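You operate a simulated robot arm through the tools that you are given. There is no shell and no other tool.

You are at the controls of a simulated robot arm. One attempt, no reset.

## Task
Put the 92 dark grey gear ring from the top of the long yellow-legged bench on the lower shelf of the valve stack bench and the 72 dark grey gear ring on the shelf under the stone slab. Take the black bar with a white band and put it on top of the small yellow block. Count the yellow rings on the top of the long yellow-legged bench, then put as many of the green rings from the top of the long yellow-legged bench on the left yellow bench steel top. Fetch the green good ring and set it on the top of the small grey shelf. Take the steel bearing with a black shield and put it on top of the grey stepped plug. Pull the left drawer of the hose bench open. Do these in any order.

It is judged by the outcome, as a careful person would: the job done as asked, and still so three seconds after it is handed in. It fails if anything else is knocked over, pushed out of place, dropped, spilled or broken.

## Robot
A 7-joint arm with a fingered hand on a trunk, on a base that moves. Base frame: it is fixed to the floor where the robot stands at the start and does not move with it; the origin is under the middle of the robot, x ahead of it, y to its left, z up; the surface under the hand at the start is at about z = 80. Lengths are in cm, angles in rad, forces in N, time in s.
It reaches about 108.5 cm from its shoulder. Its first joint turns from -2.897 to 2.897 rad. Places, roughly: black bar with a white band (2x2x7 cm) [70, -30, 80]; dark grey gear ring [75, 0, 75]; green good ring [100, -50, 75]; green ring [100, -75, 75]; grey stepped plug (6x6x5 cm) [-10, 510, 80]; left drawer of the hose bench [-350, 510, 70]; left yellow bench steel top [-220, -180, 70]; lower shelf of the valve stack bench [-300, 280, 20]; shelf under the stone slab [70, 260, 20]; small yellow block (6x6x5 cm) [100, 20, 80]; steel bearing with a black shield (4x4x2 cm) [-50, 500, 80]; top of the small grey shelf (16x57 cm) [98, 120, 112]; yellow ring [75, 25, 75]. Payload 3.7 kg.
Tool frame: the origin (TCP) lies between the finger pads and is the grasp point; the fingertips stand 2.5 cm ahead of it; z points along the fingers, y is the line along which they close. The gripper opens to 8.8 cm; its body begins 2.9 cm behind the TCP. The gripper is a hand of 5 fingers: y runs from the thumb to the fingers, the wrist lies at [-1.3, -10.6, -17.4] in the tool frame, and closing takes about 1.5 s.
Orientation is that of the tool frame in the base frame, as a unit quaternion [w, x, y, z]. With the fingers straight down and the wrist toward the robot, the tool's x, y and z point along [0, 1, 0], [1, 0, 0] and [0, 0, -1] of the base frame.

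## Interface
- The arm moves only by the tool step_arm. Its argument "series" is a list of rows, each an object of numbers (a shift or turn left out is 0, a gripper value left out holds the last): "wx", "wy", "wz": the turn, a rotation vector about the base's x, y, z in rad; "x", "y", "z": the shift along the base's x, y, z in cm; "gripper": the opening, from 0 (shut) to 1 (fully open). In form: [{"wx": .., "wy": .., "wz": .., "x": .., "y": .., "z": .., "gripper": ..}, ...]. A call has 1 to 20 rows; each row is the pose to reach, as a shift and turn from the pose commanded when the call began. A row lasts 0.2 s, in which the tool goes at most 5 cm and 0.15 rad; a call with a longer step from one row to the next is refused whole, and so is a gripper value outside its range. A pose out of reach is approached as far as the arm can. The call stops where the force on the tool passes 40 N (or 10 N more than at its start, if that is more) or the arm is blocked; 0.2 s more then pass. Each finger travels about 10.8 cm/s and halts on what it meets, pressing with about 29 N; the grip force reading is that of the motor and also rises with nothing between the fingers. The clock runs only during rows and for 0.2 s after the last one: add rows that repeat a pose to give the fingers time. The reply holds the time, the measured pose of the TCP, the force on the tool along the base axes, the opening and the grip force, in the units named above and with some noise, with the torque about the TCP (base axes, N m) and any sound that the robot's microphone picked up.
- Cameras (640 x 400 px; columns grow to the right, rows downward): "scene" is now at [18.3, 20.17, 128.74]; the picture's right is [-0.25, -0.97, 0.00], its down [-0.57, 0.15, -0.81] and it looks along [0.78, -0.20, -0.59] (base axes); focal length 245 px, centre (320, 200). "wrist" rides on the gripper at [5.9, -7.9, -10.5] in the tool frame; the picture's right is [-0.73, 0.32, -0.61], its down [-0.62, -0.68, 0.38] and it looks along [-0.29, 0.66, 0.70] (tool axes); focal length 234 px, centre (320, 200). There is no depth. A picture from a camera that has moved, and an enlarged one, comes with that camera's place and axes in the base frame and with its lens.
- camera(camera): a new picture of that camera. The clock stands still meanwhile.
- roll_base(legs): drives the robot by 1 to 6 legs, each [ahead, left, turn to the left] in cm, cm and rad, along the robot's own axes; the way and the turn of a leg run together, so that a leg with both is an arc; at most 150 cm and 3.142 rad a leg. The arm and the cameras ride along, it lands a little off, and it stops where it bumps. It gives what a move gives.
- hand_shape(shape): the hand has 5 fingers and takes this shape, open, in about a second: jaw (thumb against the fingers, like two jaws); tri (thumb and two fingers); tip (a fingertip pinch); poke (one finger out to press); point (the index stretched); flat (the hand flat); cup (the hand cupped); fist (a fist). The gripper value then closes the fingers along that shape, each until it touches; the sizes above hold for jaw. It gives what a move gives, with no picture.
- turn_head(pan, tilt): turns the head with the scene camera to pan (to the left, within 2.094 rad either way) and tilt (down, from -0.506 to 1.204), counted from straight ahead of the robot. It gives what a move gives.
- enlarge(camera, box): a new picture of the part [left, top, right, bottom] of that camera's present view, enlarged. The clock stands still meanwhile.
- finish_job(): hands the job in; it is judged then, once.

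Nothing tells you exact positions but the pictures and the camera data. Unless the task says otherwise, let go and move clear before handing in.

The tools are called after "Emit:" as a command line: name --argument value ..., lists and objects as JSON in quotes. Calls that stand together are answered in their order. step_arm: Moves the arm, as the interface text tells. Its arguments: {"type":"object","properties":{"series":{"type":"array","items":{"type":"object","properties":{"wx":{"type":"number"},"wy":{"type":"number"},"wz":{"type":"number"},"x":{"type":"number"},"y":{"type":"number"},"z":{"type":"number"},"gripper":{"type":"number"}}}}},"required":["series"]} The other tools are called the same way: hand_shape (shape) gives the hand a shape; roll_base (legs) drives the base; turn_head (pan, tilt) turns the head that bears the scene camera; camera (camera) takes a picture; enlarge (camera, box) takes an enlarged picture of a part of a camera's view; finish_job () hands the job in.

At the start:

```text
time_s: 0.0
position: [70.54, -33.49, 113.69]
orientation: [0.0, 0.707, 0.707, 0.0]
force: [-0.4, 0.3, -0.3]
moment: [0.0, 0.02, -0.01]
finger_gap: 8.78
finger_force: 0.1
shape: jaw
robot x, y, heading: [-0.03, 0.12, -0.0]
head pan, tilt (commanded): [-0.248, 0.634]
```

scene: 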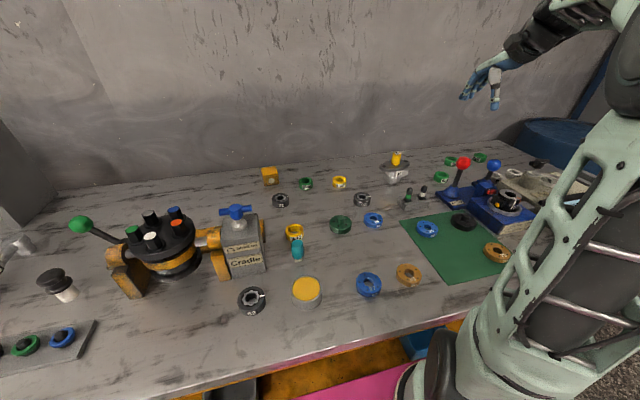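
wrist: 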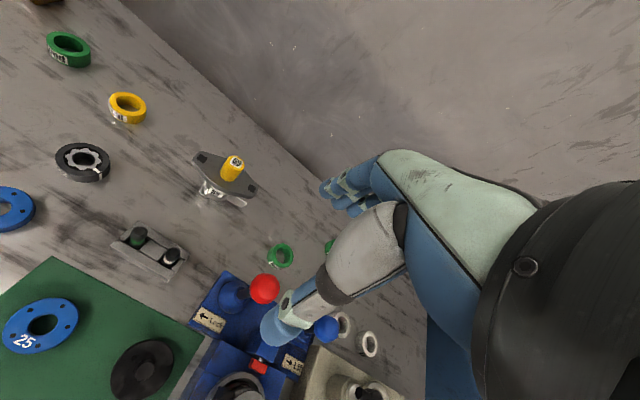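

I see the long bench with many rings, a cradle fixture, a blue fixture and a small yellow block at the back. I'll take enlarged views first to identify the parts.

Emit:
enlarge --camera "scene" --box '[200, 140, 420, 280]'

Emit:
enlarge --camera "scene" --box '[380, 130, 600, 270]'

Emit:
enlarge --camera "scene" --box '[220, 220, 440, 360]'

Emit:
enlarge --camera "scene" --box '[0, 180, 280, 360]'

```text
2.86 times, centred on (310, 210) of scene
camera zoom: at [18.3, 20.17, 128.74], right [-0.25, -0.97, 0.0], down [-0.57, 0.15, -0.81], along [0.78, -0.2, -0.59], focal length 700 px, centre (349, 171)
```

zoom: 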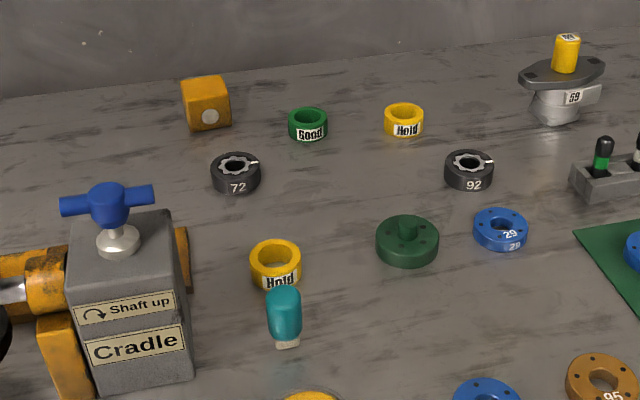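

```text
2.86 times, centred on (490, 200) of scene
camera zoom: at [18.3, 20.17, 128.74], right [-0.25, -0.97, 0.0], down [-0.57, 0.15, -0.81], along [0.78, -0.2, -0.59], focal length 700 px, centre (-166, 200)
```

zoom: 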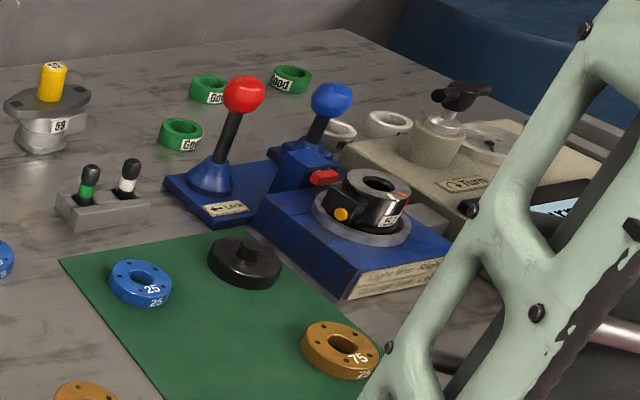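

```text
2.86 times, centred on (330, 290) of scene
camera zoom: at [18.3, 20.17, 128.74], right [-0.25, -0.97, 0.0], down [-0.57, 0.15, -0.81], along [0.78, -0.2, -0.59], focal length 700 px, centre (291, -57)
```

zoom: 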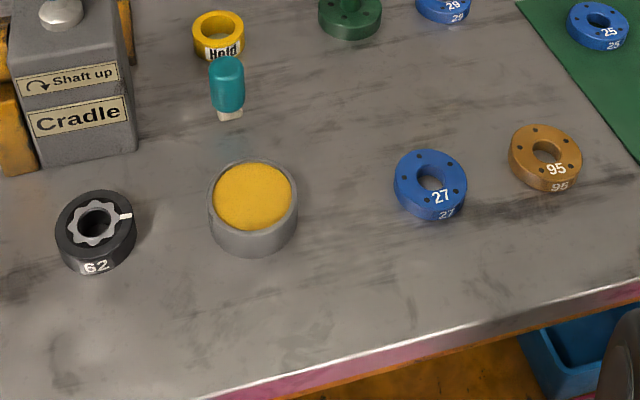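

```text
2.22 times, centred on (140, 270) of scene
camera zoom: at [18.3, 20.17, 128.74], right [-0.25, -0.97, 0.0], down [-0.57, 0.15, -0.81], along [0.78, -0.2, -0.59], focal length 545 px, centre (720, 44)
```

zoom: 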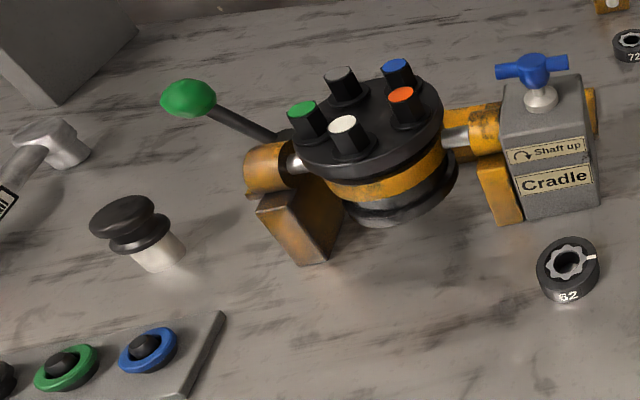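

The bench has dark gear rings 72, 92 and 62, "Hold" yellow rings, "Good" green rings, and a holder with the two bars. Next I'll pan the head to map the rest of the place.

Emit:
turn_head --pan -0.7 --tilt 0.5

Emit:
camera --camera "scene"

Emit:
turn_head --pan 0.5 --tilt 0.4

Emit:
camera --camera "scene"

Emit:
turn_head --pan 1.3 --tilt 0.3

Emit:
camera --camera "scene"

Emit:
turn_head --pan 2.09 --tilt 0.3

Emit:
camera --camera "scene"

Emit:
turn_head --pan -2.09 --tilt 0.3

Emit:
camera --camera "scene"

Emit:
turn_head --pan -1.3 --tilt 0.5

Emit:
camera --camera "scene"

```text
time_s: 0.9
position: [70.5, -33.46, 113.63]
orientation: [0.001, 0.707, 0.707, 0.0]
force: [0.6, -0.2, 0.5]
moment: [0.03, 0.0, 0.01]
finger_gap: 8.78
finger_force: 0.0
shape: jaw
robot x, y, heading: [-0.29, -0.29, 0.003]
head pan, tilt (commanded): [-0.7, 0.499]
```

```text
taken
camera scene: at [16.8, 16.46, 129.95], right [-0.64, -0.77, 0.0], down [-0.37, 0.31, -0.88], along [0.67, -0.56, -0.48], focal length 245 px, centre (320, 200)
```

scene: 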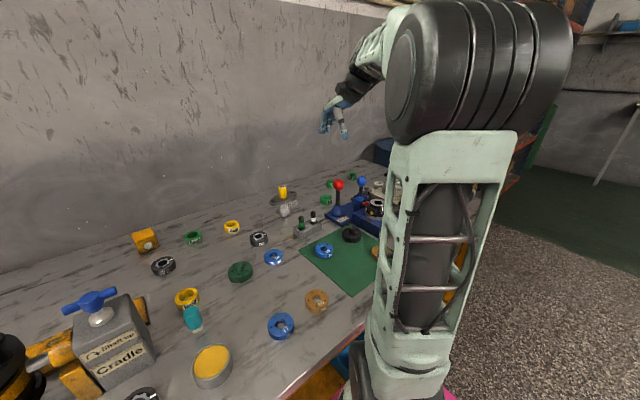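

```text
time_s: 2.3
position: [70.54, -33.47, 113.64]
orientation: [0.0, 0.707, 0.707, 0.0]
force: [-0.1, 0.7, -0.2]
moment: [-0.02, 0.02, -0.01]
finger_gap: 8.76
finger_force: 0.1
shape: jaw
robot x, y, heading: [-0.08, -0.08, 0.002]
head pan, tilt (commanded): [0.499, 0.4]
```

```text
taken
camera scene: at [17.97, 26.74, 130.86], right [0.48, -0.88, 0.0], down [-0.34, -0.19, -0.92], along [0.81, 0.44, -0.39], focal length 245 px, centre (320, 200)
```

scene: 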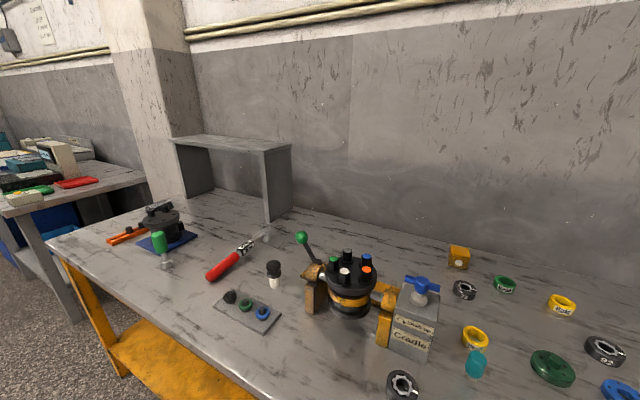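

```text
time_s: 3.4
position: [70.55, -33.42, 113.72]
orientation: [0.0, 0.707, 0.707, -0.001]
force: [-0.2, 0.8, -0.5]
moment: [0.01, -0.01, -0.02]
finger_gap: 8.75
finger_force: 0.1
shape: jaw
robot x, y, heading: [0.17, -0.38, 0.005]
head pan, tilt (commanded): [1.3, 0.3]
```

```text
taken
camera scene: at [12.34, 31.31, 131.79], right [0.96, -0.27, 0.0], down [-0.08, -0.28, -0.96], along [0.26, 0.92, -0.3], focal length 245 px, centre (320, 200)
```

scene: 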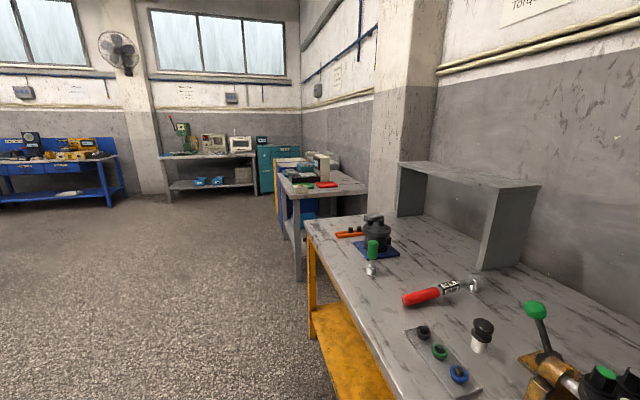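

```text
time_s: 4.6
position: [70.57, -33.49, 113.72]
orientation: [0.0, 0.707, 0.707, 0.0]
force: [0.9, 0.4, 0.5]
moment: [0.0, 0.01, 0.01]
finger_gap: 8.74
finger_force: 0.1
shape: jaw
robot x, y, heading: [0.27, 0.08, 0.002]
head pan, tilt (commanded): [2.089, 0.3]
```

```text
taken
camera scene: at [5.22, 30.43, 131.79], right [0.87, 0.49, 0.0], down [0.15, -0.26, -0.96], along [-0.47, 0.83, -0.3], focal length 245 px, centre (320, 200)
```

scene: 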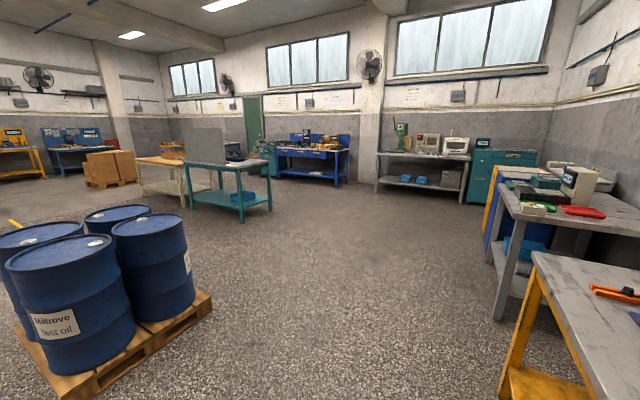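

```text
time_s: 8.0
position: [70.63, -33.47, 113.8]
orientation: [0.0, 0.707, 0.707, 0.0]
force: [-0.3, 0.2, 0.4]
moment: [0.01, 0.0, 0.02]
finger_gap: 8.76
finger_force: 0.0
shape: jaw
robot x, y, heading: [0.27, 0.24, -0.001]
head pan, tilt (commanded): [-2.089, 0.3]
```

```text
taken
camera scene: at [5.21, 14.2, 131.79], right [-0.87, 0.5, 0.0], down [0.15, 0.26, -0.96], along [-0.47, -0.83, -0.3], focal length 245 px, centre (320, 200)
```

scene: 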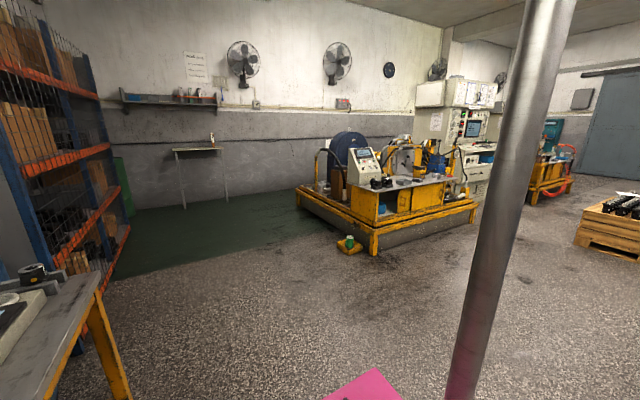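

```text
time_s: 9.1
position: [70.57, -33.64, 113.7]
orientation: [0.001, 0.707, 0.707, -0.001]
force: [0.0, 0.5, -0.6]
moment: [0.0, -0.03, 0.02]
finger_gap: 8.76
finger_force: 0.1
shape: jaw
robot x, y, heading: [0.08, 0.01, -0.0]
head pan, tilt (commanded): [-1.3, 0.499]
```

```text
taken
camera scene: at [12.26, 13.54, 129.95], right [-0.96, -0.27, 0.0], down [-0.13, 0.46, -0.88], along [0.23, -0.85, -0.48], focal length 245 px, centre (320, 200)
```

scene: 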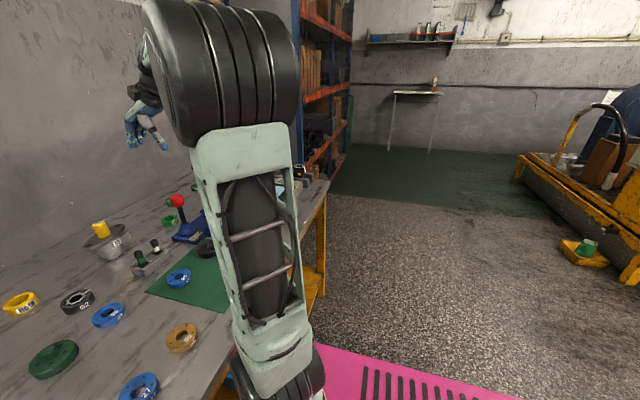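

The map is getting clear: the bench top is at z≈80, its front edge at x≈38, and the grey inverted-U shelf is at the left back. I'll now zoom on the green rings to compare their labels.

Emit:
turn_head --pan -0.6 --tilt 0.55

Emit:
enlarge --camera "scene" --box '[250, 140, 410, 240]'

Emit:
enlarge --camera "scene" --box '[300, 150, 390, 206]'

Emit:
enlarge --camera "scene" --box '[100, 180, 260, 280]'

Emit:
enlarge --camera "wrist" --box '[80, 100, 400, 300]'

```text
time_s: 10.2
position: [70.57, -33.42, 113.62]
orientation: [0.0, 0.707, 0.707, -0.001]
force: [-0.1, -0.1, -0.6]
moment: [0.02, 0.01, -0.02]
finger_gap: 8.76
finger_force: 0.2
shape: jaw
robot x, y, heading: [0.19, 0.24, -0.004]
head pan, tilt (commanded): [-0.6, 0.55]
```

```text
4.00 times, centred on (330, 190) of scene
camera zoom: at [17.24, 17.24, 129.49], right [-0.57, -0.82, 0.0], down [-0.43, 0.3, -0.85], along [0.7, -0.48, -0.52], focal length 981 px, centre (280, 240)
```

zoom: 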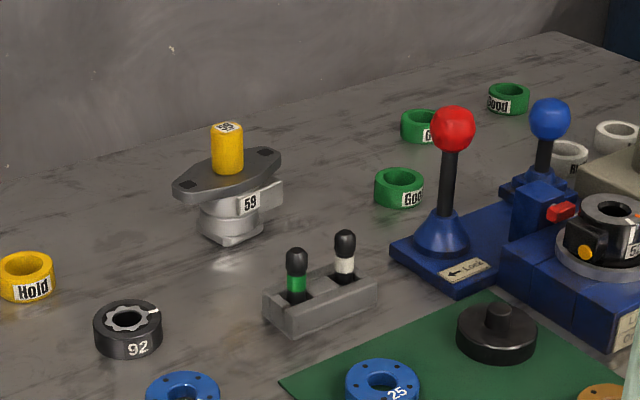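

```text
7.11 times, centred on (345, 178) of scene
camera zoom: at [17.24, 17.24, 129.49], right [-0.57, -0.82, 0.0], down [-0.43, 0.3, -0.85], along [0.7, -0.48, -0.52], focal length 1743 px, centre (142, 356)
```

zoom: 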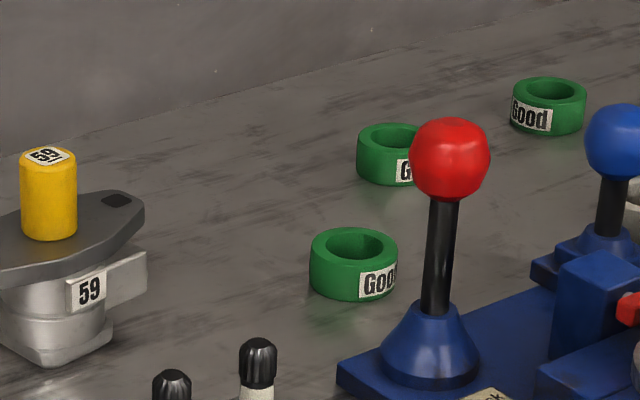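

```text
4.00 times, centred on (180, 230) of scene
camera zoom: at [17.24, 17.24, 129.49], right [-0.57, -0.82, 0.0], down [-0.43, 0.3, -0.85], along [0.7, -0.48, -0.52], focal length 981 px, centre (880, 80)
```

zoom: 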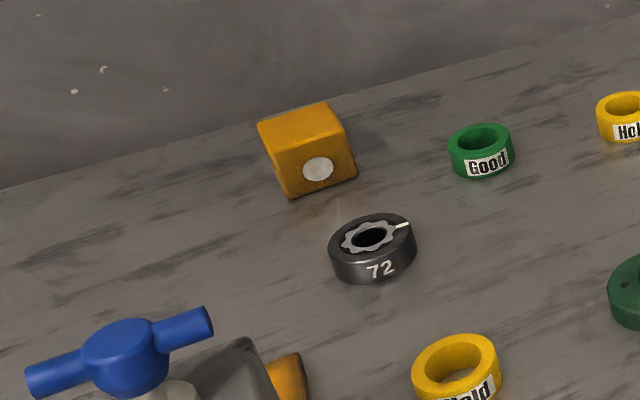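

```text
2.00 times, centred on (240, 200) of wrist
camera zoom: at [62.67, -27.54, 124.17], right [0.32, -0.73, 0.61], down [-0.68, -0.62, -0.38], along [0.66, -0.29, -0.7], focal length 468 px, centre (480, 200)
```

zoom: 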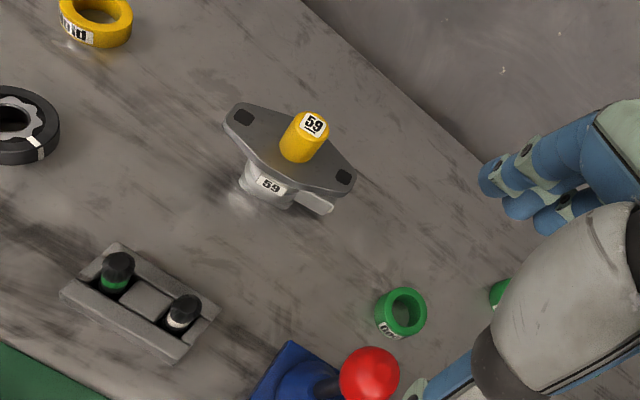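

The rings all read "Good" or "Hold". The white-banded bar stands upright in the holder with its top near (72.6, -27, 86.7) and the green-banded bar about 5 cm to its left, so I'll try the fingertip pinch shape and look at the hand.

Emit:
hand_shape --shape "tip"

Emit:
camera --camera "wrist"

Emit:
enlarge --camera "scene" --box '[320, 50, 480, 150]'

Emit:
turn_head --pan 0.0 --tilt 1.2

Emit:
camera --camera "scene"

```text
time_s: 11.1
position: [70.61, -33.49, 113.69]
orientation: [0.0, 0.707, 0.707, 0.0]
force: [0.8, -0.5, 0.0]
moment: [-0.04, -0.02, 0.01]
finger_gap: 8.74
finger_force: 0.0
shape: tip
robot x, y, heading: [0.08, -0.22, 0.002]
head pan, tilt (commanded): [-0.6, 0.55]
```

```text
taken
camera wrist: at [62.67, -27.54, 124.17], right [0.32, -0.73, 0.61], down [-0.68, -0.62, -0.38], along [0.66, -0.29, -0.7], focal length 234 px, centre (320, 200)
```

wrist: 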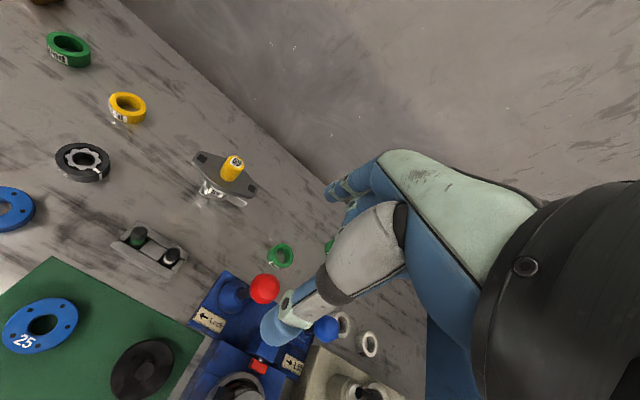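

```text
4.00 times, centred on (400, 100) of scene
camera zoom: at [17.25, 17.24, 129.49], right [-0.56, -0.83, 0.0], down [-0.43, 0.3, -0.85], along [0.7, -0.48, -0.52], focal length 981 px, centre (0, 600)
```

zoom: 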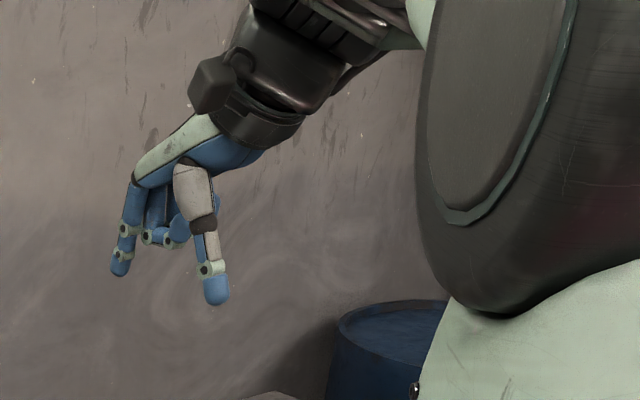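

```text
time_s: 12.1
position: [70.6, -33.52, 113.66]
orientation: [0.001, 0.707, 0.707, 0.0]
force: [-0.6, -0.4, 0.2]
moment: [0.02, 0.01, 0.02]
finger_gap: 8.77
finger_force: 0.2
shape: tip
robot x, y, heading: [0.08, -0.11, -0.001]
head pan, tilt (commanded): [0.0, 1.201]
```

```text
taken
camera scene: at [15.44, 22.31, 124.59], right [0.0, -1.0, 0.0], down [-0.93, 0.0, -0.36], along [0.36, 0.0, -0.93], focal length 245 px, centre (320, 200)
```

scene: 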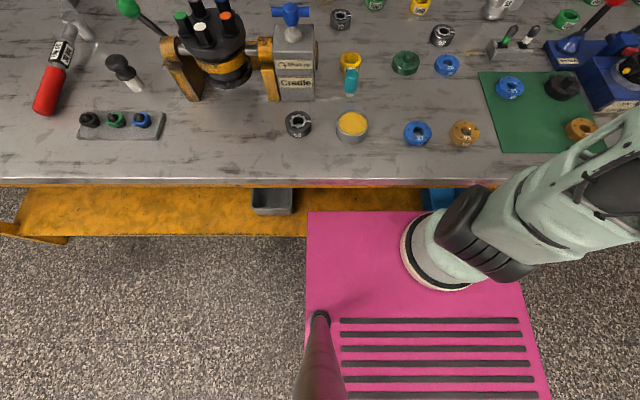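

The downward view shows the bench edge at x≈36 and the robot's platform and arm base clearly. I'll close the pinch in the air to see exactly where the fingertips meet.

Emit:
turn_head --pan -0.6 --tilt 0.4

Emit:
step_arm --series '[{"gripper": 0.5}, {"gripper": 0.2}, {"gripper": 0}, {"gripper": 0}, {"gripper": 0}, {"gripper": 0}, {"gripper": 0}, {"gripper": 0}, {"gripper": 0}]'

Emit:
camera --camera "wrist"

Emit:
enlarge --camera "scene" --box '[300, 60, 460, 160]'

```text
time_s: 13.2
position: [70.63, -33.55, 113.66]
orientation: [0.001, 0.708, 0.707, 0.0]
force: [-0.1, 0.4, 0.3]
moment: [0.01, 0.01, 0.02]
finger_gap: 8.77
finger_force: 0.1
shape: tip
robot x, y, heading: [0.01, 0.35, -0.005]
head pan, tilt (commanded): [-0.6, 0.4]
```

```text
time_s: 15.2
position: [70.52, -33.61, 113.68]
orientation: [0.001, 0.707, 0.707, -0.001]
force: [-1.0, -0.7, 0.3]
moment: [-0.04, 0.02, -0.01]
finger_gap: 0.01
finger_force: 29.9
shape: tip
robot x, y, heading: [-0.23, 0.06, 0.001]
head pan, tilt (commanded): [-0.6, 0.4]
```

```text
taken
camera wrist: at [62.67, -27.54, 124.17], right [0.32, -0.73, 0.61], down [-0.68, -0.62, -0.38], along [0.66, -0.29, -0.7], focal length 234 px, centre (320, 200)
```

wrist: 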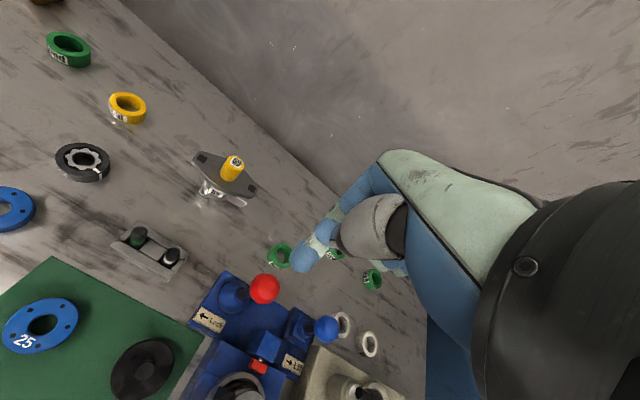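

```text
4.00 times, centred on (380, 110) of scene
camera zoom: at [17.48, 17.08, 130.86], right [-0.56, -0.83, 0.0], down [-0.32, 0.22, -0.92], along [0.76, -0.52, -0.39], focal length 981 px, centre (80, 560)
```

zoom: 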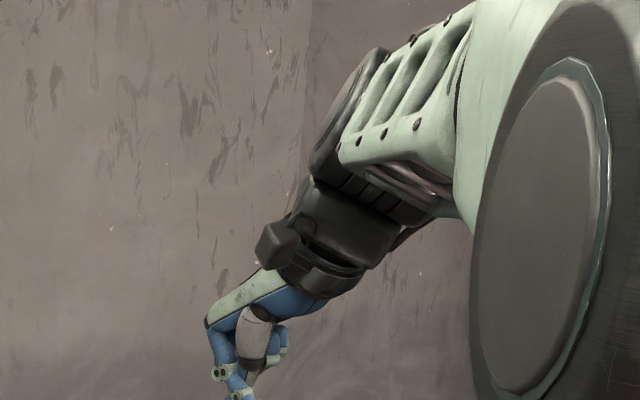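

The pinch meets about where the tool axis should be. I'll check it from the scene camera too, then reopen.

Emit:
turn_head --pan -0.6 --tilt 0.3

Emit:
enlarge --camera "scene" --box '[310, 140, 406, 200]'

Emit:
enlarge --camera "wrist" --box '[240, 180, 400, 280]'

```text
time_s: 15.9
position: [70.6, -33.44, 113.73]
orientation: [0.001, 0.707, 0.708, 0.001]
force: [0.4, 0.0, 0.5]
moment: [0.0, -0.03, 0.02]
finger_gap: 0.02
finger_force: 29.2
shape: tip
robot x, y, heading: [-0.24, 0.05, -0.002]
head pan, tilt (commanded): [-0.6, 0.3]
```

```text
6.67 times, centred on (358, 170) of scene
camera zoom: at [17.54, 17.04, 131.79], right [-0.56, -0.83, 0.0], down [-0.24, 0.17, -0.96], along [0.79, -0.54, -0.3], focal length 1634 px, centre (67, 400)
```

zoom: 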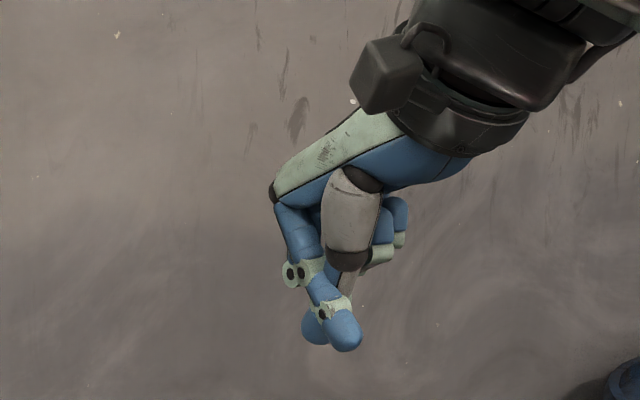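

```text
4.00 times, centred on (320, 230) of wrist
camera zoom: at [62.67, -27.54, 124.17], right [0.32, -0.73, 0.61], down [-0.68, -0.62, -0.38], along [0.66, -0.29, -0.7], focal length 937 px, centre (320, 80)
```

zoom: 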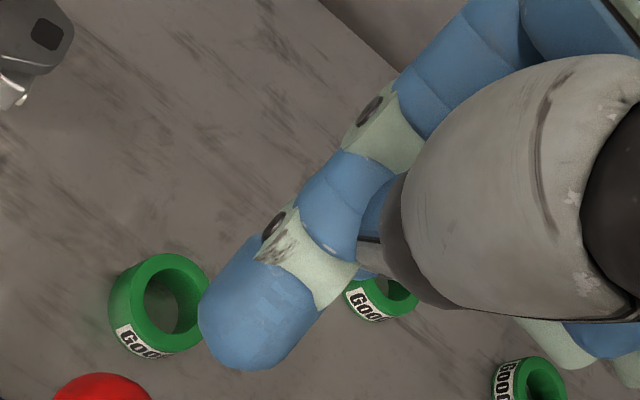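

In the tip shape the index and thumb pads are slightly offset. I'll compare with the "tri" shape.

Emit:
hand_shape --shape "tri"

Emit:
step_arm --series '[{"gripper": 0.7}, {"gripper": 0.45}, {"gripper": 0.25}, {"gripper": 0.25}, {"gripper": 0.25}, {"gripper": 0.25}]'

Emit:
enlarge --camera "scene" --box '[310, 140, 406, 200]'

Emit:
enlarge --camera "wrist" --box '[240, 180, 400, 280]'

Emit:
hand_shape --shape "tip"

Emit:
step_arm --series '[{"gripper": 0.7}, {"gripper": 0.45}, {"gripper": 0.25}, {"gripper": 0.25}, {"gripper": 0.25}, {"gripper": 0.25}]'

Emit:
enlarge --camera "scene" --box '[310, 140, 406, 200]'

Emit:
enlarge --camera "wrist" --box '[240, 180, 400, 280]'

```text
time_s: 16.8
position: [70.56, -33.55, 113.66]
orientation: [0.0, 0.707, 0.707, 0.0]
force: [0.0, 0.0, -0.3]
moment: [0.01, 0.01, 0.01]
finger_gap: 8.8
finger_force: 0.1
shape: tri
robot x, y, heading: [-0.07, 0.19, 0.004]
head pan, tilt (commanded): [-0.6, 0.3]
```

```text
time_s: 18.2
position: [70.55, -33.61, 113.78]
orientation: [-0.001, 0.707, 0.707, 0.0]
force: [0.5, -1.1, -0.1]
moment: [-0.01, 0.02, -0.03]
finger_gap: 2.26
finger_force: 0.2
shape: tri
robot x, y, heading: [-0.14, 0.15, 0.005]
head pan, tilt (commanded): [-0.6, 0.3]
```

```text
6.67 times, centred on (358, 170) of scene
camera zoom: at [17.54, 17.04, 131.79], right [-0.56, -0.83, 0.0], down [-0.24, 0.17, -0.96], along [0.79, -0.54, -0.3], focal length 1634 px, centre (67, 400)
```

zoom: 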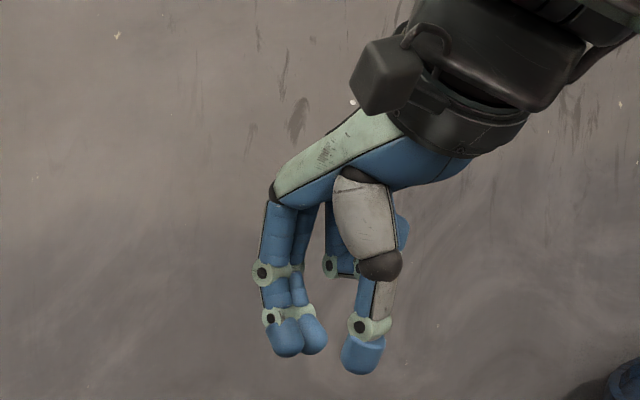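

```text
4.00 times, centred on (320, 230) of wrist
camera zoom: at [62.67, -27.54, 124.17], right [0.32, -0.73, 0.61], down [-0.68, -0.62, -0.38], along [0.66, -0.29, -0.7], focal length 937 px, centre (320, 80)
```

zoom: 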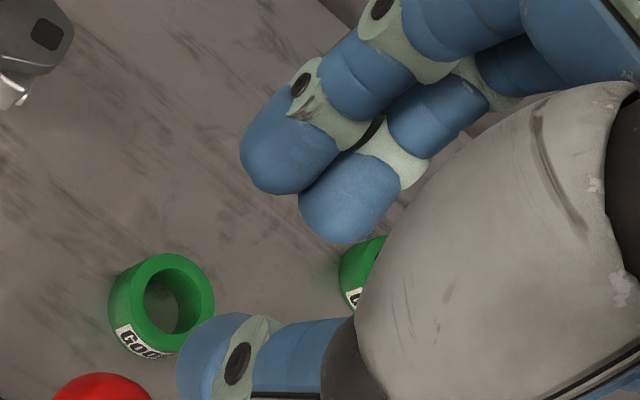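

```text
time_s: 19.1
position: [70.64, -33.55, 113.6]
orientation: [0.0, 0.707, 0.707, 0.0]
force: [0.1, 0.1, 0.4]
moment: [-0.02, -0.02, 0.0]
finger_gap: 8.76
finger_force: 0.1
shape: tip
robot x, y, heading: [-0.13, 0.11, -0.001]
head pan, tilt (commanded): [-0.6, 0.3]
```

```text
time_s: 20.5
position: [70.58, -33.5, 113.65]
orientation: [0.0, 0.707, 0.707, 0.001]
force: [0.5, -0.2, -0.5]
moment: [0.01, -0.04, -0.03]
finger_gap: 2.23
finger_force: 0.1
shape: tip
robot x, y, heading: [0.2, -0.15, -0.001]
head pan, tilt (commanded): [-0.6, 0.3]
```

```text
6.67 times, centred on (358, 170) of scene
camera zoom: at [17.54, 17.04, 131.79], right [-0.56, -0.83, 0.0], down [-0.24, 0.17, -0.96], along [0.79, -0.54, -0.3], focal length 1634 px, centre (67, 400)
```

zoom: 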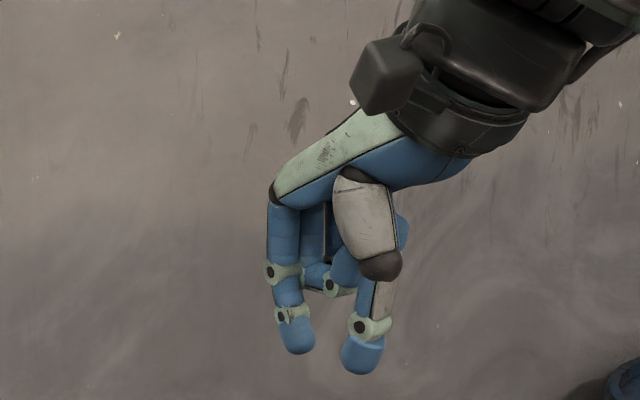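

```text
4.00 times, centred on (320, 230) of wrist
camera zoom: at [62.67, -27.54, 124.17], right [0.32, -0.73, 0.61], down [-0.68, -0.62, -0.38], along [0.66, -0.29, -0.7], focal length 937 px, centre (320, 80)
```

zoom: 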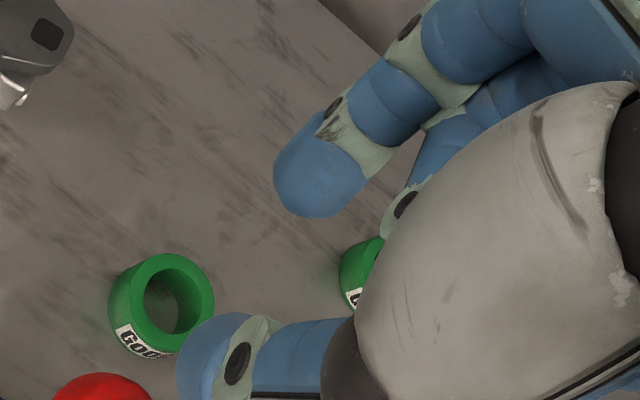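

The tip pinch lines up well with the tool axis, with tips about 2.4 cm below the TCP. I'll move above the white-banded bar with a slight yaw to keep clear of the red lever knob.

Emit:
step_arm --series '[{"x": 0.5, "y": 2, "z": -2, "wz": -0.1, "gripper": 0.6}, {"x": 1, "y": 4, "z": -5, "wz": -0.2, "gripper": 0.6}, {"x": 1.5, "y": 5.5, "z": -9, "wz": -0.3}, {"x": 2, "y": 6.5, "z": -13, "wz": -0.4}, {"x": 2, "y": 6.5, "z": -17, "wz": -0.4}, {"x": 2, "y": 6.5, "z": -17, "wz": -0.4}]'

Emit:
camera --camera "wrist"

Emit:
turn_head --pan -0.6 --tilt 0.55

Emit:
enlarge --camera "scene" --box '[250, 120, 410, 220]'

```text
time_s: 21.9
position: [72.66, -27.04, 96.66]
orientation: [0.0, 0.834, 0.552, 0.0]
force: [0.6, 0.9, -0.8]
moment: [-0.01, -0.04, -0.01]
finger_gap: 5.24
finger_force: 0.2
shape: tip
robot x, y, heading: [0.11, 0.38, 0.001]
head pan, tilt (commanded): [-0.6, 0.3]
```

```text
taken
camera wrist: at [67.63, -18.48, 107.08], right [0.01, -0.79, 0.61], down [-0.87, -0.31, -0.38], along [0.49, -0.52, -0.7], focal length 234 px, centre (320, 200)
```

wrist: 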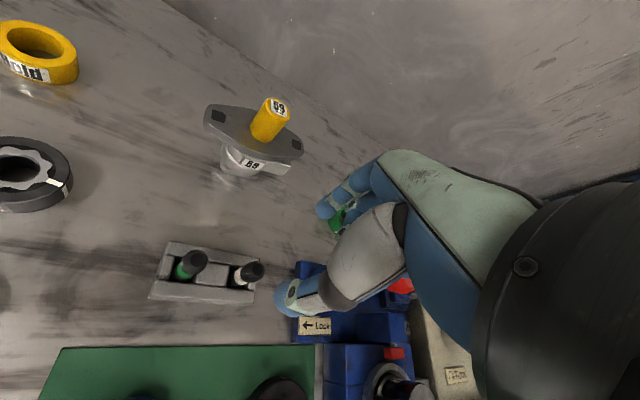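

```text
time_s: 22.6
position: [72.63, -27.24, 96.67]
orientation: [0.0, 0.834, 0.552, 0.0]
force: [0.3, -0.6, -0.3]
moment: [-0.01, 0.0, 0.0]
finger_gap: 5.26
finger_force: 0.0
shape: tip
robot x, y, heading: [0.05, -0.04, -0.002]
head pan, tilt (commanded): [-0.6, 0.55]
```

```text
4.00 times, centred on (330, 170) of scene
camera zoom: at [17.25, 17.24, 129.5], right [-0.56, -0.83, 0.0], down [-0.43, 0.29, -0.85], along [0.7, -0.48, -0.52], focal length 981 px, centre (280, 320)
```

zoom: 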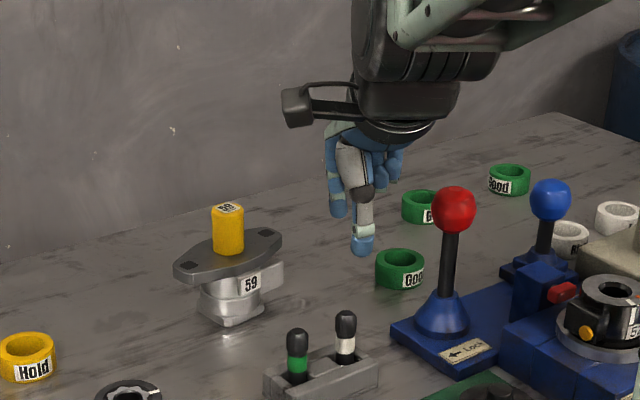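

The bar top triangulates again to about (72.7, -26.8, 86.7) and is upright, right below the hand. I'll lower the hand around it and check before closing.

Emit:
step_arm --series '[{"z": -4}, {"z": -7}, {"y": 0.2, "z": -9}, {"y": 0.2, "z": -10}, {"y": 0.2, "z": -10}]'

Emit:
camera --camera "wrist"

Emit:
enlarge --camera "scene" --box '[300, 150, 396, 210]'

```text
time_s: 23.9
position: [72.47, -26.94, 86.69]
orientation: [0.0, 0.834, 0.552, 0.0]
force: [-0.3, 0.3, -0.2]
moment: [-0.02, 0.01, 0.0]
finger_gap: 5.25
finger_force: 0.0
shape: tip
robot x, y, heading: [-0.49, 0.09, 0.003]
head pan, tilt (commanded): [-0.6, 0.55]
```

```text
taken
camera wrist: at [67.57, -18.24, 97.17], right [0.01, -0.79, 0.61], down [-0.87, -0.31, -0.38], along [0.49, -0.52, -0.7], focal length 234 px, centre (320, 200)
```

wrist: 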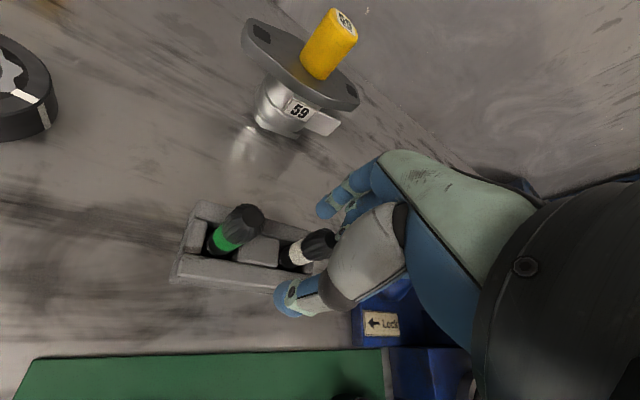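

```text
6.67 times, centred on (348, 180) of scene
camera zoom: at [17.25, 17.24, 129.49], right [-0.56, -0.83, 0.0], down [-0.43, 0.3, -0.85], along [0.7, -0.48, -0.52], focal length 1634 px, centre (133, 333)
```

zoom: 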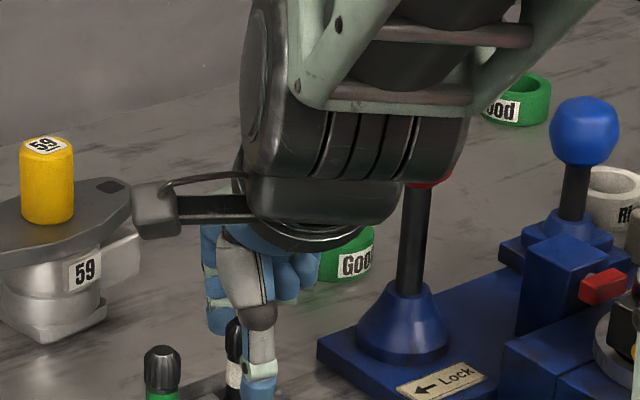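

The bar is between thumb and index. Closing now.

Emit:
step_arm --series '[{"gripper": 0.45}, {"gripper": 0.3}, {"gripper": 0.15}, {"gripper": 0}, {"gripper": 0}, {"gripper": 0}, {"gripper": 0}]'

Emit:
camera --camera "wrist"

```text
time_s: 25.4
position: [72.53, -26.81, 86.66]
orientation: [0.0, 0.833, 0.553, 0.0]
force: [0.0, 0.2, -0.4]
moment: [0.02, 0.01, 0.01]
finger_gap: 1.08
finger_force: 29.1
shape: tip
robot x, y, heading: [-0.03, -0.39, -0.003]
head pan, tilt (commanded): [-0.6, 0.55]
```

```text
taken
camera wrist: at [67.58, -18.25, 97.19], right [0.01, -0.79, 0.61], down [-0.87, -0.31, -0.38], along [0.49, -0.52, -0.7], focal length 234 px, centre (320, 200)
```

wrist: 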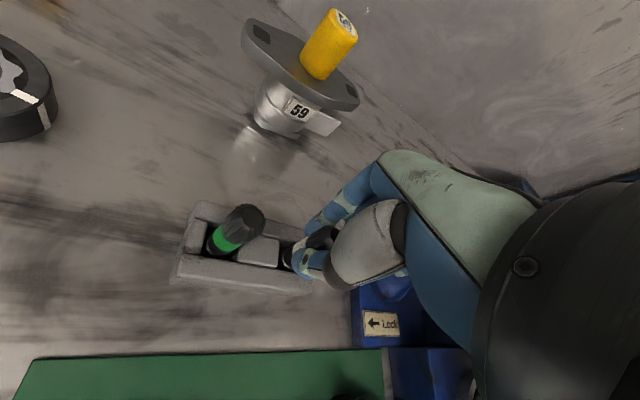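

The grip holds on something about 1 cm thick between the pads. I'll lift slowly and check.

Emit:
step_arm --series '[{"z": 1.5}, {"z": 3}, {"z": 4.5}, {"z": 6}, {"z": 8}, {"z": 8}]'

Emit:
camera --camera "wrist"

Emit:
enlarge --camera "scene" --box '[300, 150, 396, 210]'

```text
time_s: 26.9
position: [72.63, -26.8, 94.68]
orientation: [0.0, 0.834, 0.552, 0.0]
force: [-0.1, 0.3, -0.4]
moment: [-0.02, 0.0, -0.02]
finger_gap: 1.05
finger_force: 29.0
shape: tip
robot x, y, heading: [0.13, 0.25, 0.001]
head pan, tilt (commanded): [-0.6, 0.55]
```

```text
taken
camera wrist: at [67.59, -18.26, 105.21], right [0.01, -0.79, 0.61], down [-0.87, -0.31, -0.38], along [0.49, -0.52, -0.7], focal length 234 px, centre (320, 200)
```

wrist: 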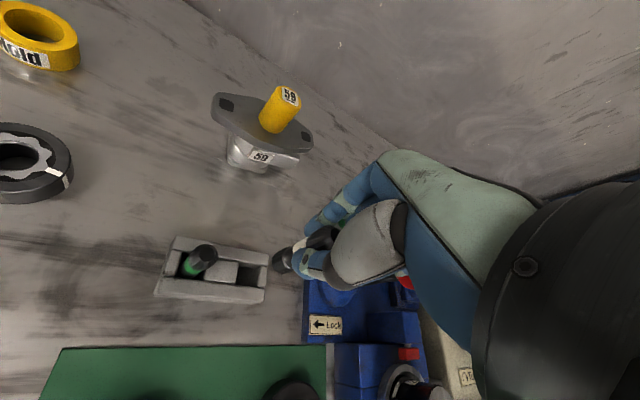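

```text
6.67 times, centred on (348, 180) of scene
camera zoom: at [17.25, 17.24, 129.49], right [-0.56, -0.83, 0.0], down [-0.43, 0.3, -0.85], along [0.7, -0.48, -0.52], focal length 1634 px, centre (133, 333)
```

zoom: 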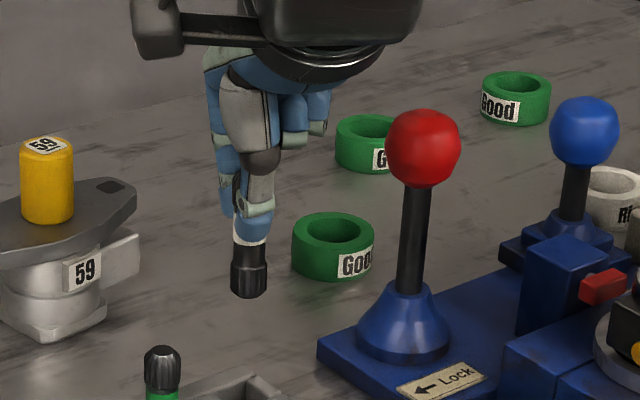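

The white-banded bar is held upright. Now I'll look at the small yellow block to locate its top.

Emit:
turn_head --pan -0.05 --tilt 0.5

Emit:
enlarge --camera "scene" --box '[260, 150, 420, 250]'

Emit:
camera --camera "scene"

```text
time_s: 27.8
position: [72.65, -26.86, 94.66]
orientation: [0.0, 0.833, 0.553, 0.0]
force: [-0.3, 0.5, -0.6]
moment: [-0.01, 0.01, -0.01]
finger_gap: 1.06
finger_force: 29.1
shape: tip
robot x, y, heading: [0.15, 0.32, -0.004]
head pan, tilt (commanded): [-0.051, 0.499]
```

```text
4.00 times, centred on (340, 200) of scene
camera zoom: at [18.93, 21.85, 129.95], right [-0.05, -1.0, 0.0], down [-0.48, 0.02, -0.88], along [0.88, -0.05, -0.48], focal length 981 px, centre (240, 200)
```

zoom: 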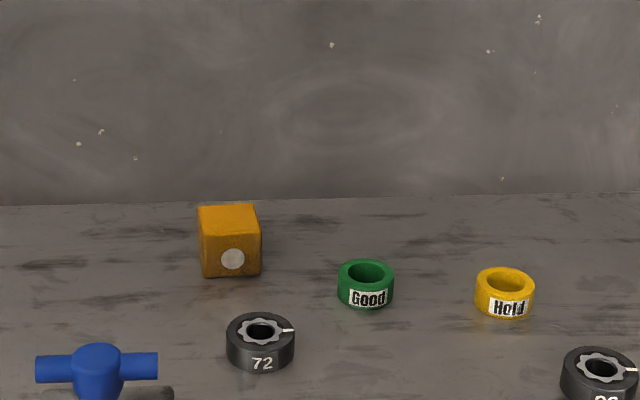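

```text
taken
camera scene: at [18.93, 21.85, 129.95], right [-0.05, -1.0, 0.0], down [-0.48, 0.02, -0.88], along [0.88, -0.05, -0.48], focal length 245 px, centre (320, 200)
```

scene: 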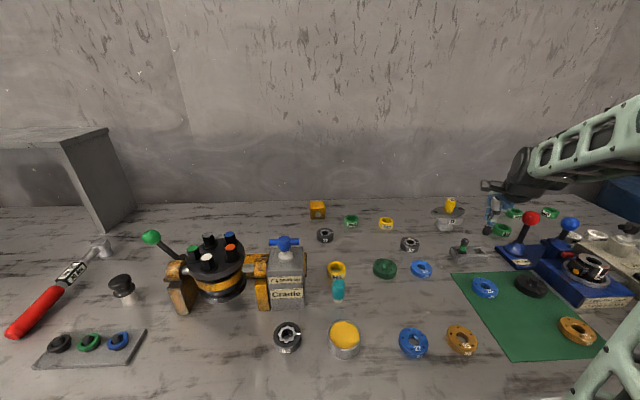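

The block's top face is centred near (98.3, 18.6) at z≈84.5. I'll lift the bar and carry it above the block.

Emit:
step_arm --series '[{"z": 4.5}, {"z": 9, "wz": 0.05}, {"x": 1, "y": 3, "z": 12, "wz": 0.1}, {"x": 3, "y": 7, "z": 12, "wz": 0.15}, {"x": 5, "y": 11, "z": 12, "wz": 0.2}, {"x": 7, "y": 15, "z": 12, "wz": 0.25}, {"x": 9, "y": 19, "z": 12, "wz": 0.3}, {"x": 11, "y": 23, "z": 12, "wz": 0.35}, {"x": 13, "y": 27, "z": 12, "wz": 0.4}, {"x": 15, "y": 31, "z": 12, "wz": 0.4}, {"x": 17, "y": 35, "z": 12, "wz": 0.4}, {"x": 19, "y": 39, "z": 12, "wz": 0.4}, {"x": 21, "y": 42, "z": 12, "wz": 0.4}, {"x": 23, "y": 44, "z": 12, "wz": 0.4}, {"x": 25, "y": 45.3, "z": 12, "wz": 0.4}, {"x": 25.7, "y": 45.3, "z": 12, "wz": 0.4}, {"x": 25.7, "y": 45.3, "z": 12, "wz": 0.4}]'

Emit:
enlarge --camera "scene" --box '[260, 110, 420, 210]'

Emit:
camera --camera "wrist"

```text
time_s: 31.4
position: [98.37, 18.39, 106.57]
orientation: [-0.001, 0.707, 0.707, 0.0]
force: [1.4, 0.8, 0.2]
moment: [-0.04, 0.0, 0.0]
finger_gap: 0.82
finger_force: 28.4
shape: tip
robot x, y, heading: [0.4, 0.38, 0.0]
head pan, tilt (commanded): [-0.051, 0.499]
```

```text
4.00 times, centred on (340, 160) of scene
camera zoom: at [18.92, 21.86, 129.95], right [-0.05, -1.0, 0.0], down [-0.48, 0.02, -0.88], along [0.88, -0.04, -0.48], focal length 981 px, centre (240, 360)
```

zoom: 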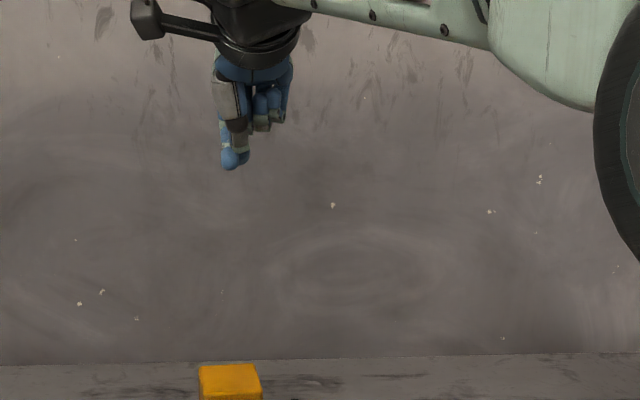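

```text
taken
camera wrist: at [90.42, 24.45, 117.11], right [0.32, -0.73, 0.61], down [-0.68, -0.62, -0.38], along [0.66, -0.29, -0.7], focal length 234 px, centre (320, 200)
```

wrist: 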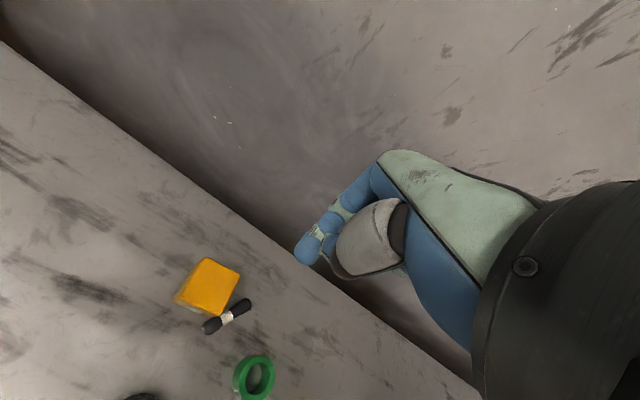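

The bar slipped out of the pinch during the carry and now lies on the bench beside the yellow block. I'll look closely at where it and the block are before regrasping.

Emit:
enlarge --camera "scene" --box '[280, 180, 376, 240]'

Emit:
enlarge --camera "scene" --box '[260, 150, 420, 250]'

Emit:
enlarge --camera "wrist" --box '[140, 230, 300, 330]'

```text
6.67 times, centred on (328, 210) of scene
camera zoom: at [18.92, 21.86, 129.95], right [-0.05, -1.0, 0.0], down [-0.48, 0.02, -0.88], along [0.88, -0.04, -0.48], focal length 1634 px, centre (267, 133)
```

zoom: 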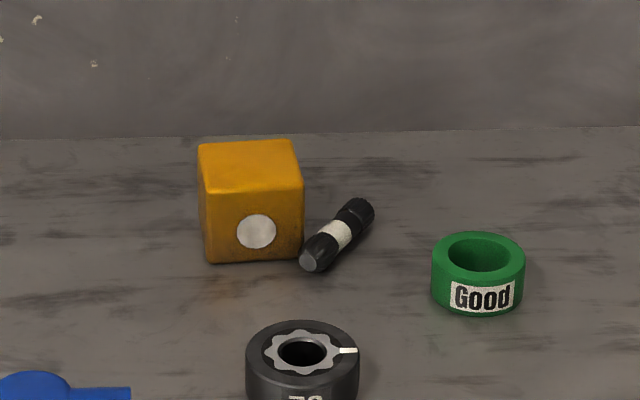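

```text
4.00 times, centred on (340, 200) of scene
camera zoom: at [18.92, 21.86, 129.95], right [-0.05, -1.0, 0.0], down [-0.48, 0.02, -0.88], along [0.88, -0.04, -0.48], focal length 981 px, centre (240, 200)
```

zoom: 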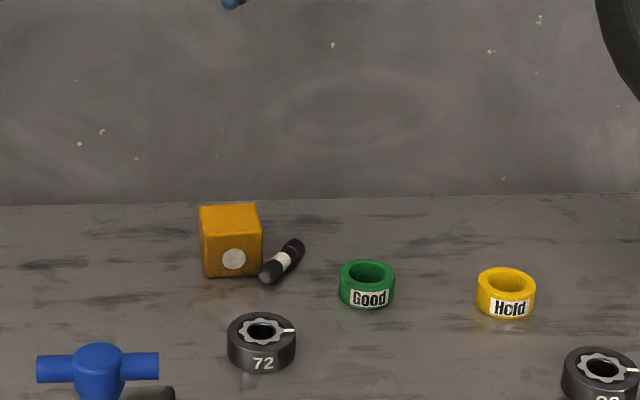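

```text
4.00 times, centred on (220, 280) of wrist
camera zoom: at [90.42, 24.45, 117.11], right [0.32, -0.73, 0.61], down [-0.68, -0.62, -0.38], along [0.66, -0.29, -0.7], focal length 937 px, centre (720, -120)
```

zoom: 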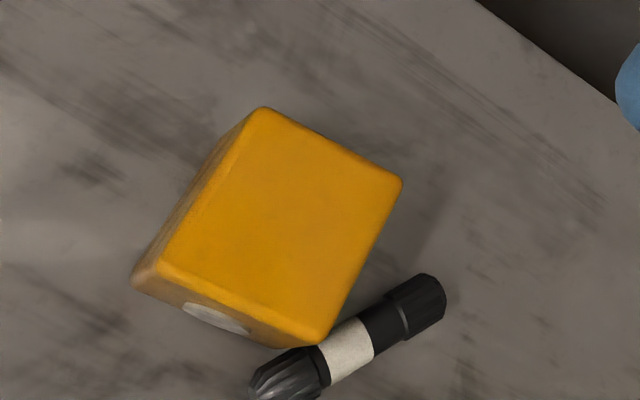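

The block hasn't moved. The bar lies at about -35° from near (94.5, 16) to far (99.5, 12.5), its near end by the block's corner, and I had pinched it on its tapered cap. I'll regrasp it end-to-end from above, so I'm hovering there first to check.

Emit:
step_arm --series '[{"x": -0.5, "y": -1, "wz": -0.15, "gripper": 0.3}, {"x": -0.8, "y": -2, "z": -2, "wz": -0.3, "gripper": 0.6}, {"x": -1.2, "y": -3, "z": -5, "wz": -0.45, "gripper": 1}, {"x": -1.4, "y": -4, "z": -8, "wz": -0.6, "gripper": 1}, {"x": -1.4, "y": -4.1, "z": -11, "wz": -0.61}, {"x": -1.4, "y": -4.1, "z": -13, "wz": -0.61}, {"x": -1.4, "y": -4.1, "z": -13, "wz": -0.61}, {"x": -1.4, "y": -4.1, "z": -13, "wz": -0.61}]'

Emit:
camera --camera "wrist"

Emit:
enlarge --camera "scene" --box '[270, 150, 398, 230]'

```text
time_s: 33.2
position: [97.11, 14.44, 93.71]
orientation: [0.0, 0.887, 0.462, 0.0]
force: [0.2, -0.7, -0.2]
moment: [0.0, -0.01, -0.01]
finger_gap: 8.77
finger_force: 0.1
shape: tip
robot x, y, heading: [-0.28, -0.09, 0.002]
head pan, tilt (commanded): [-0.051, 0.499]
```

```text
taken
camera wrist: at [93.88, 23.83, 104.13], right [-0.15, -0.78, 0.61], down [-0.92, -0.12, -0.38], along [0.37, -0.61, -0.7], focal length 234 px, centre (320, 200)
```

wrist: 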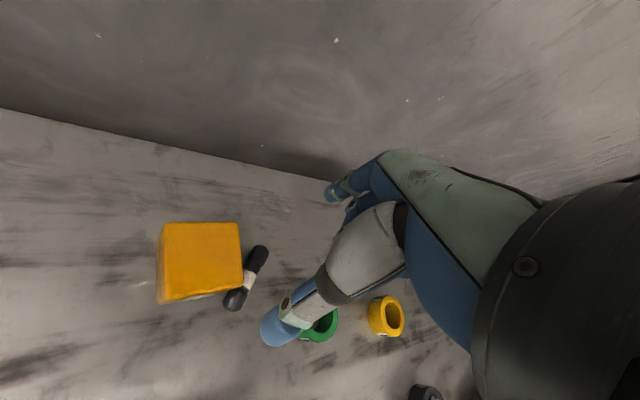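

```text
5.00 times, centred on (334, 190) of scene
camera zoom: at [18.93, 21.86, 129.95], right [-0.05, -1.0, 0.0], down [-0.48, 0.02, -0.88], along [0.88, -0.04, -0.48], focal length 1226 px, centre (250, 250)
```

zoom: 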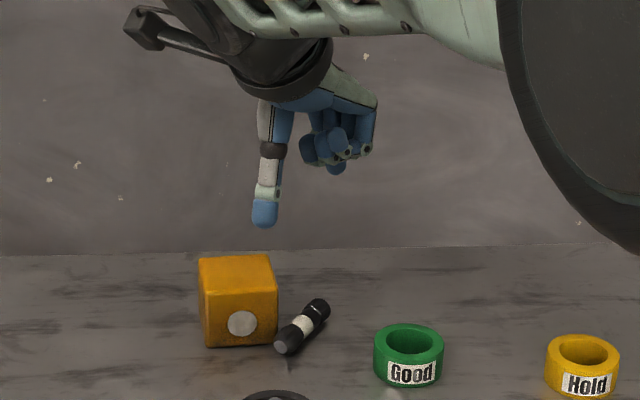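

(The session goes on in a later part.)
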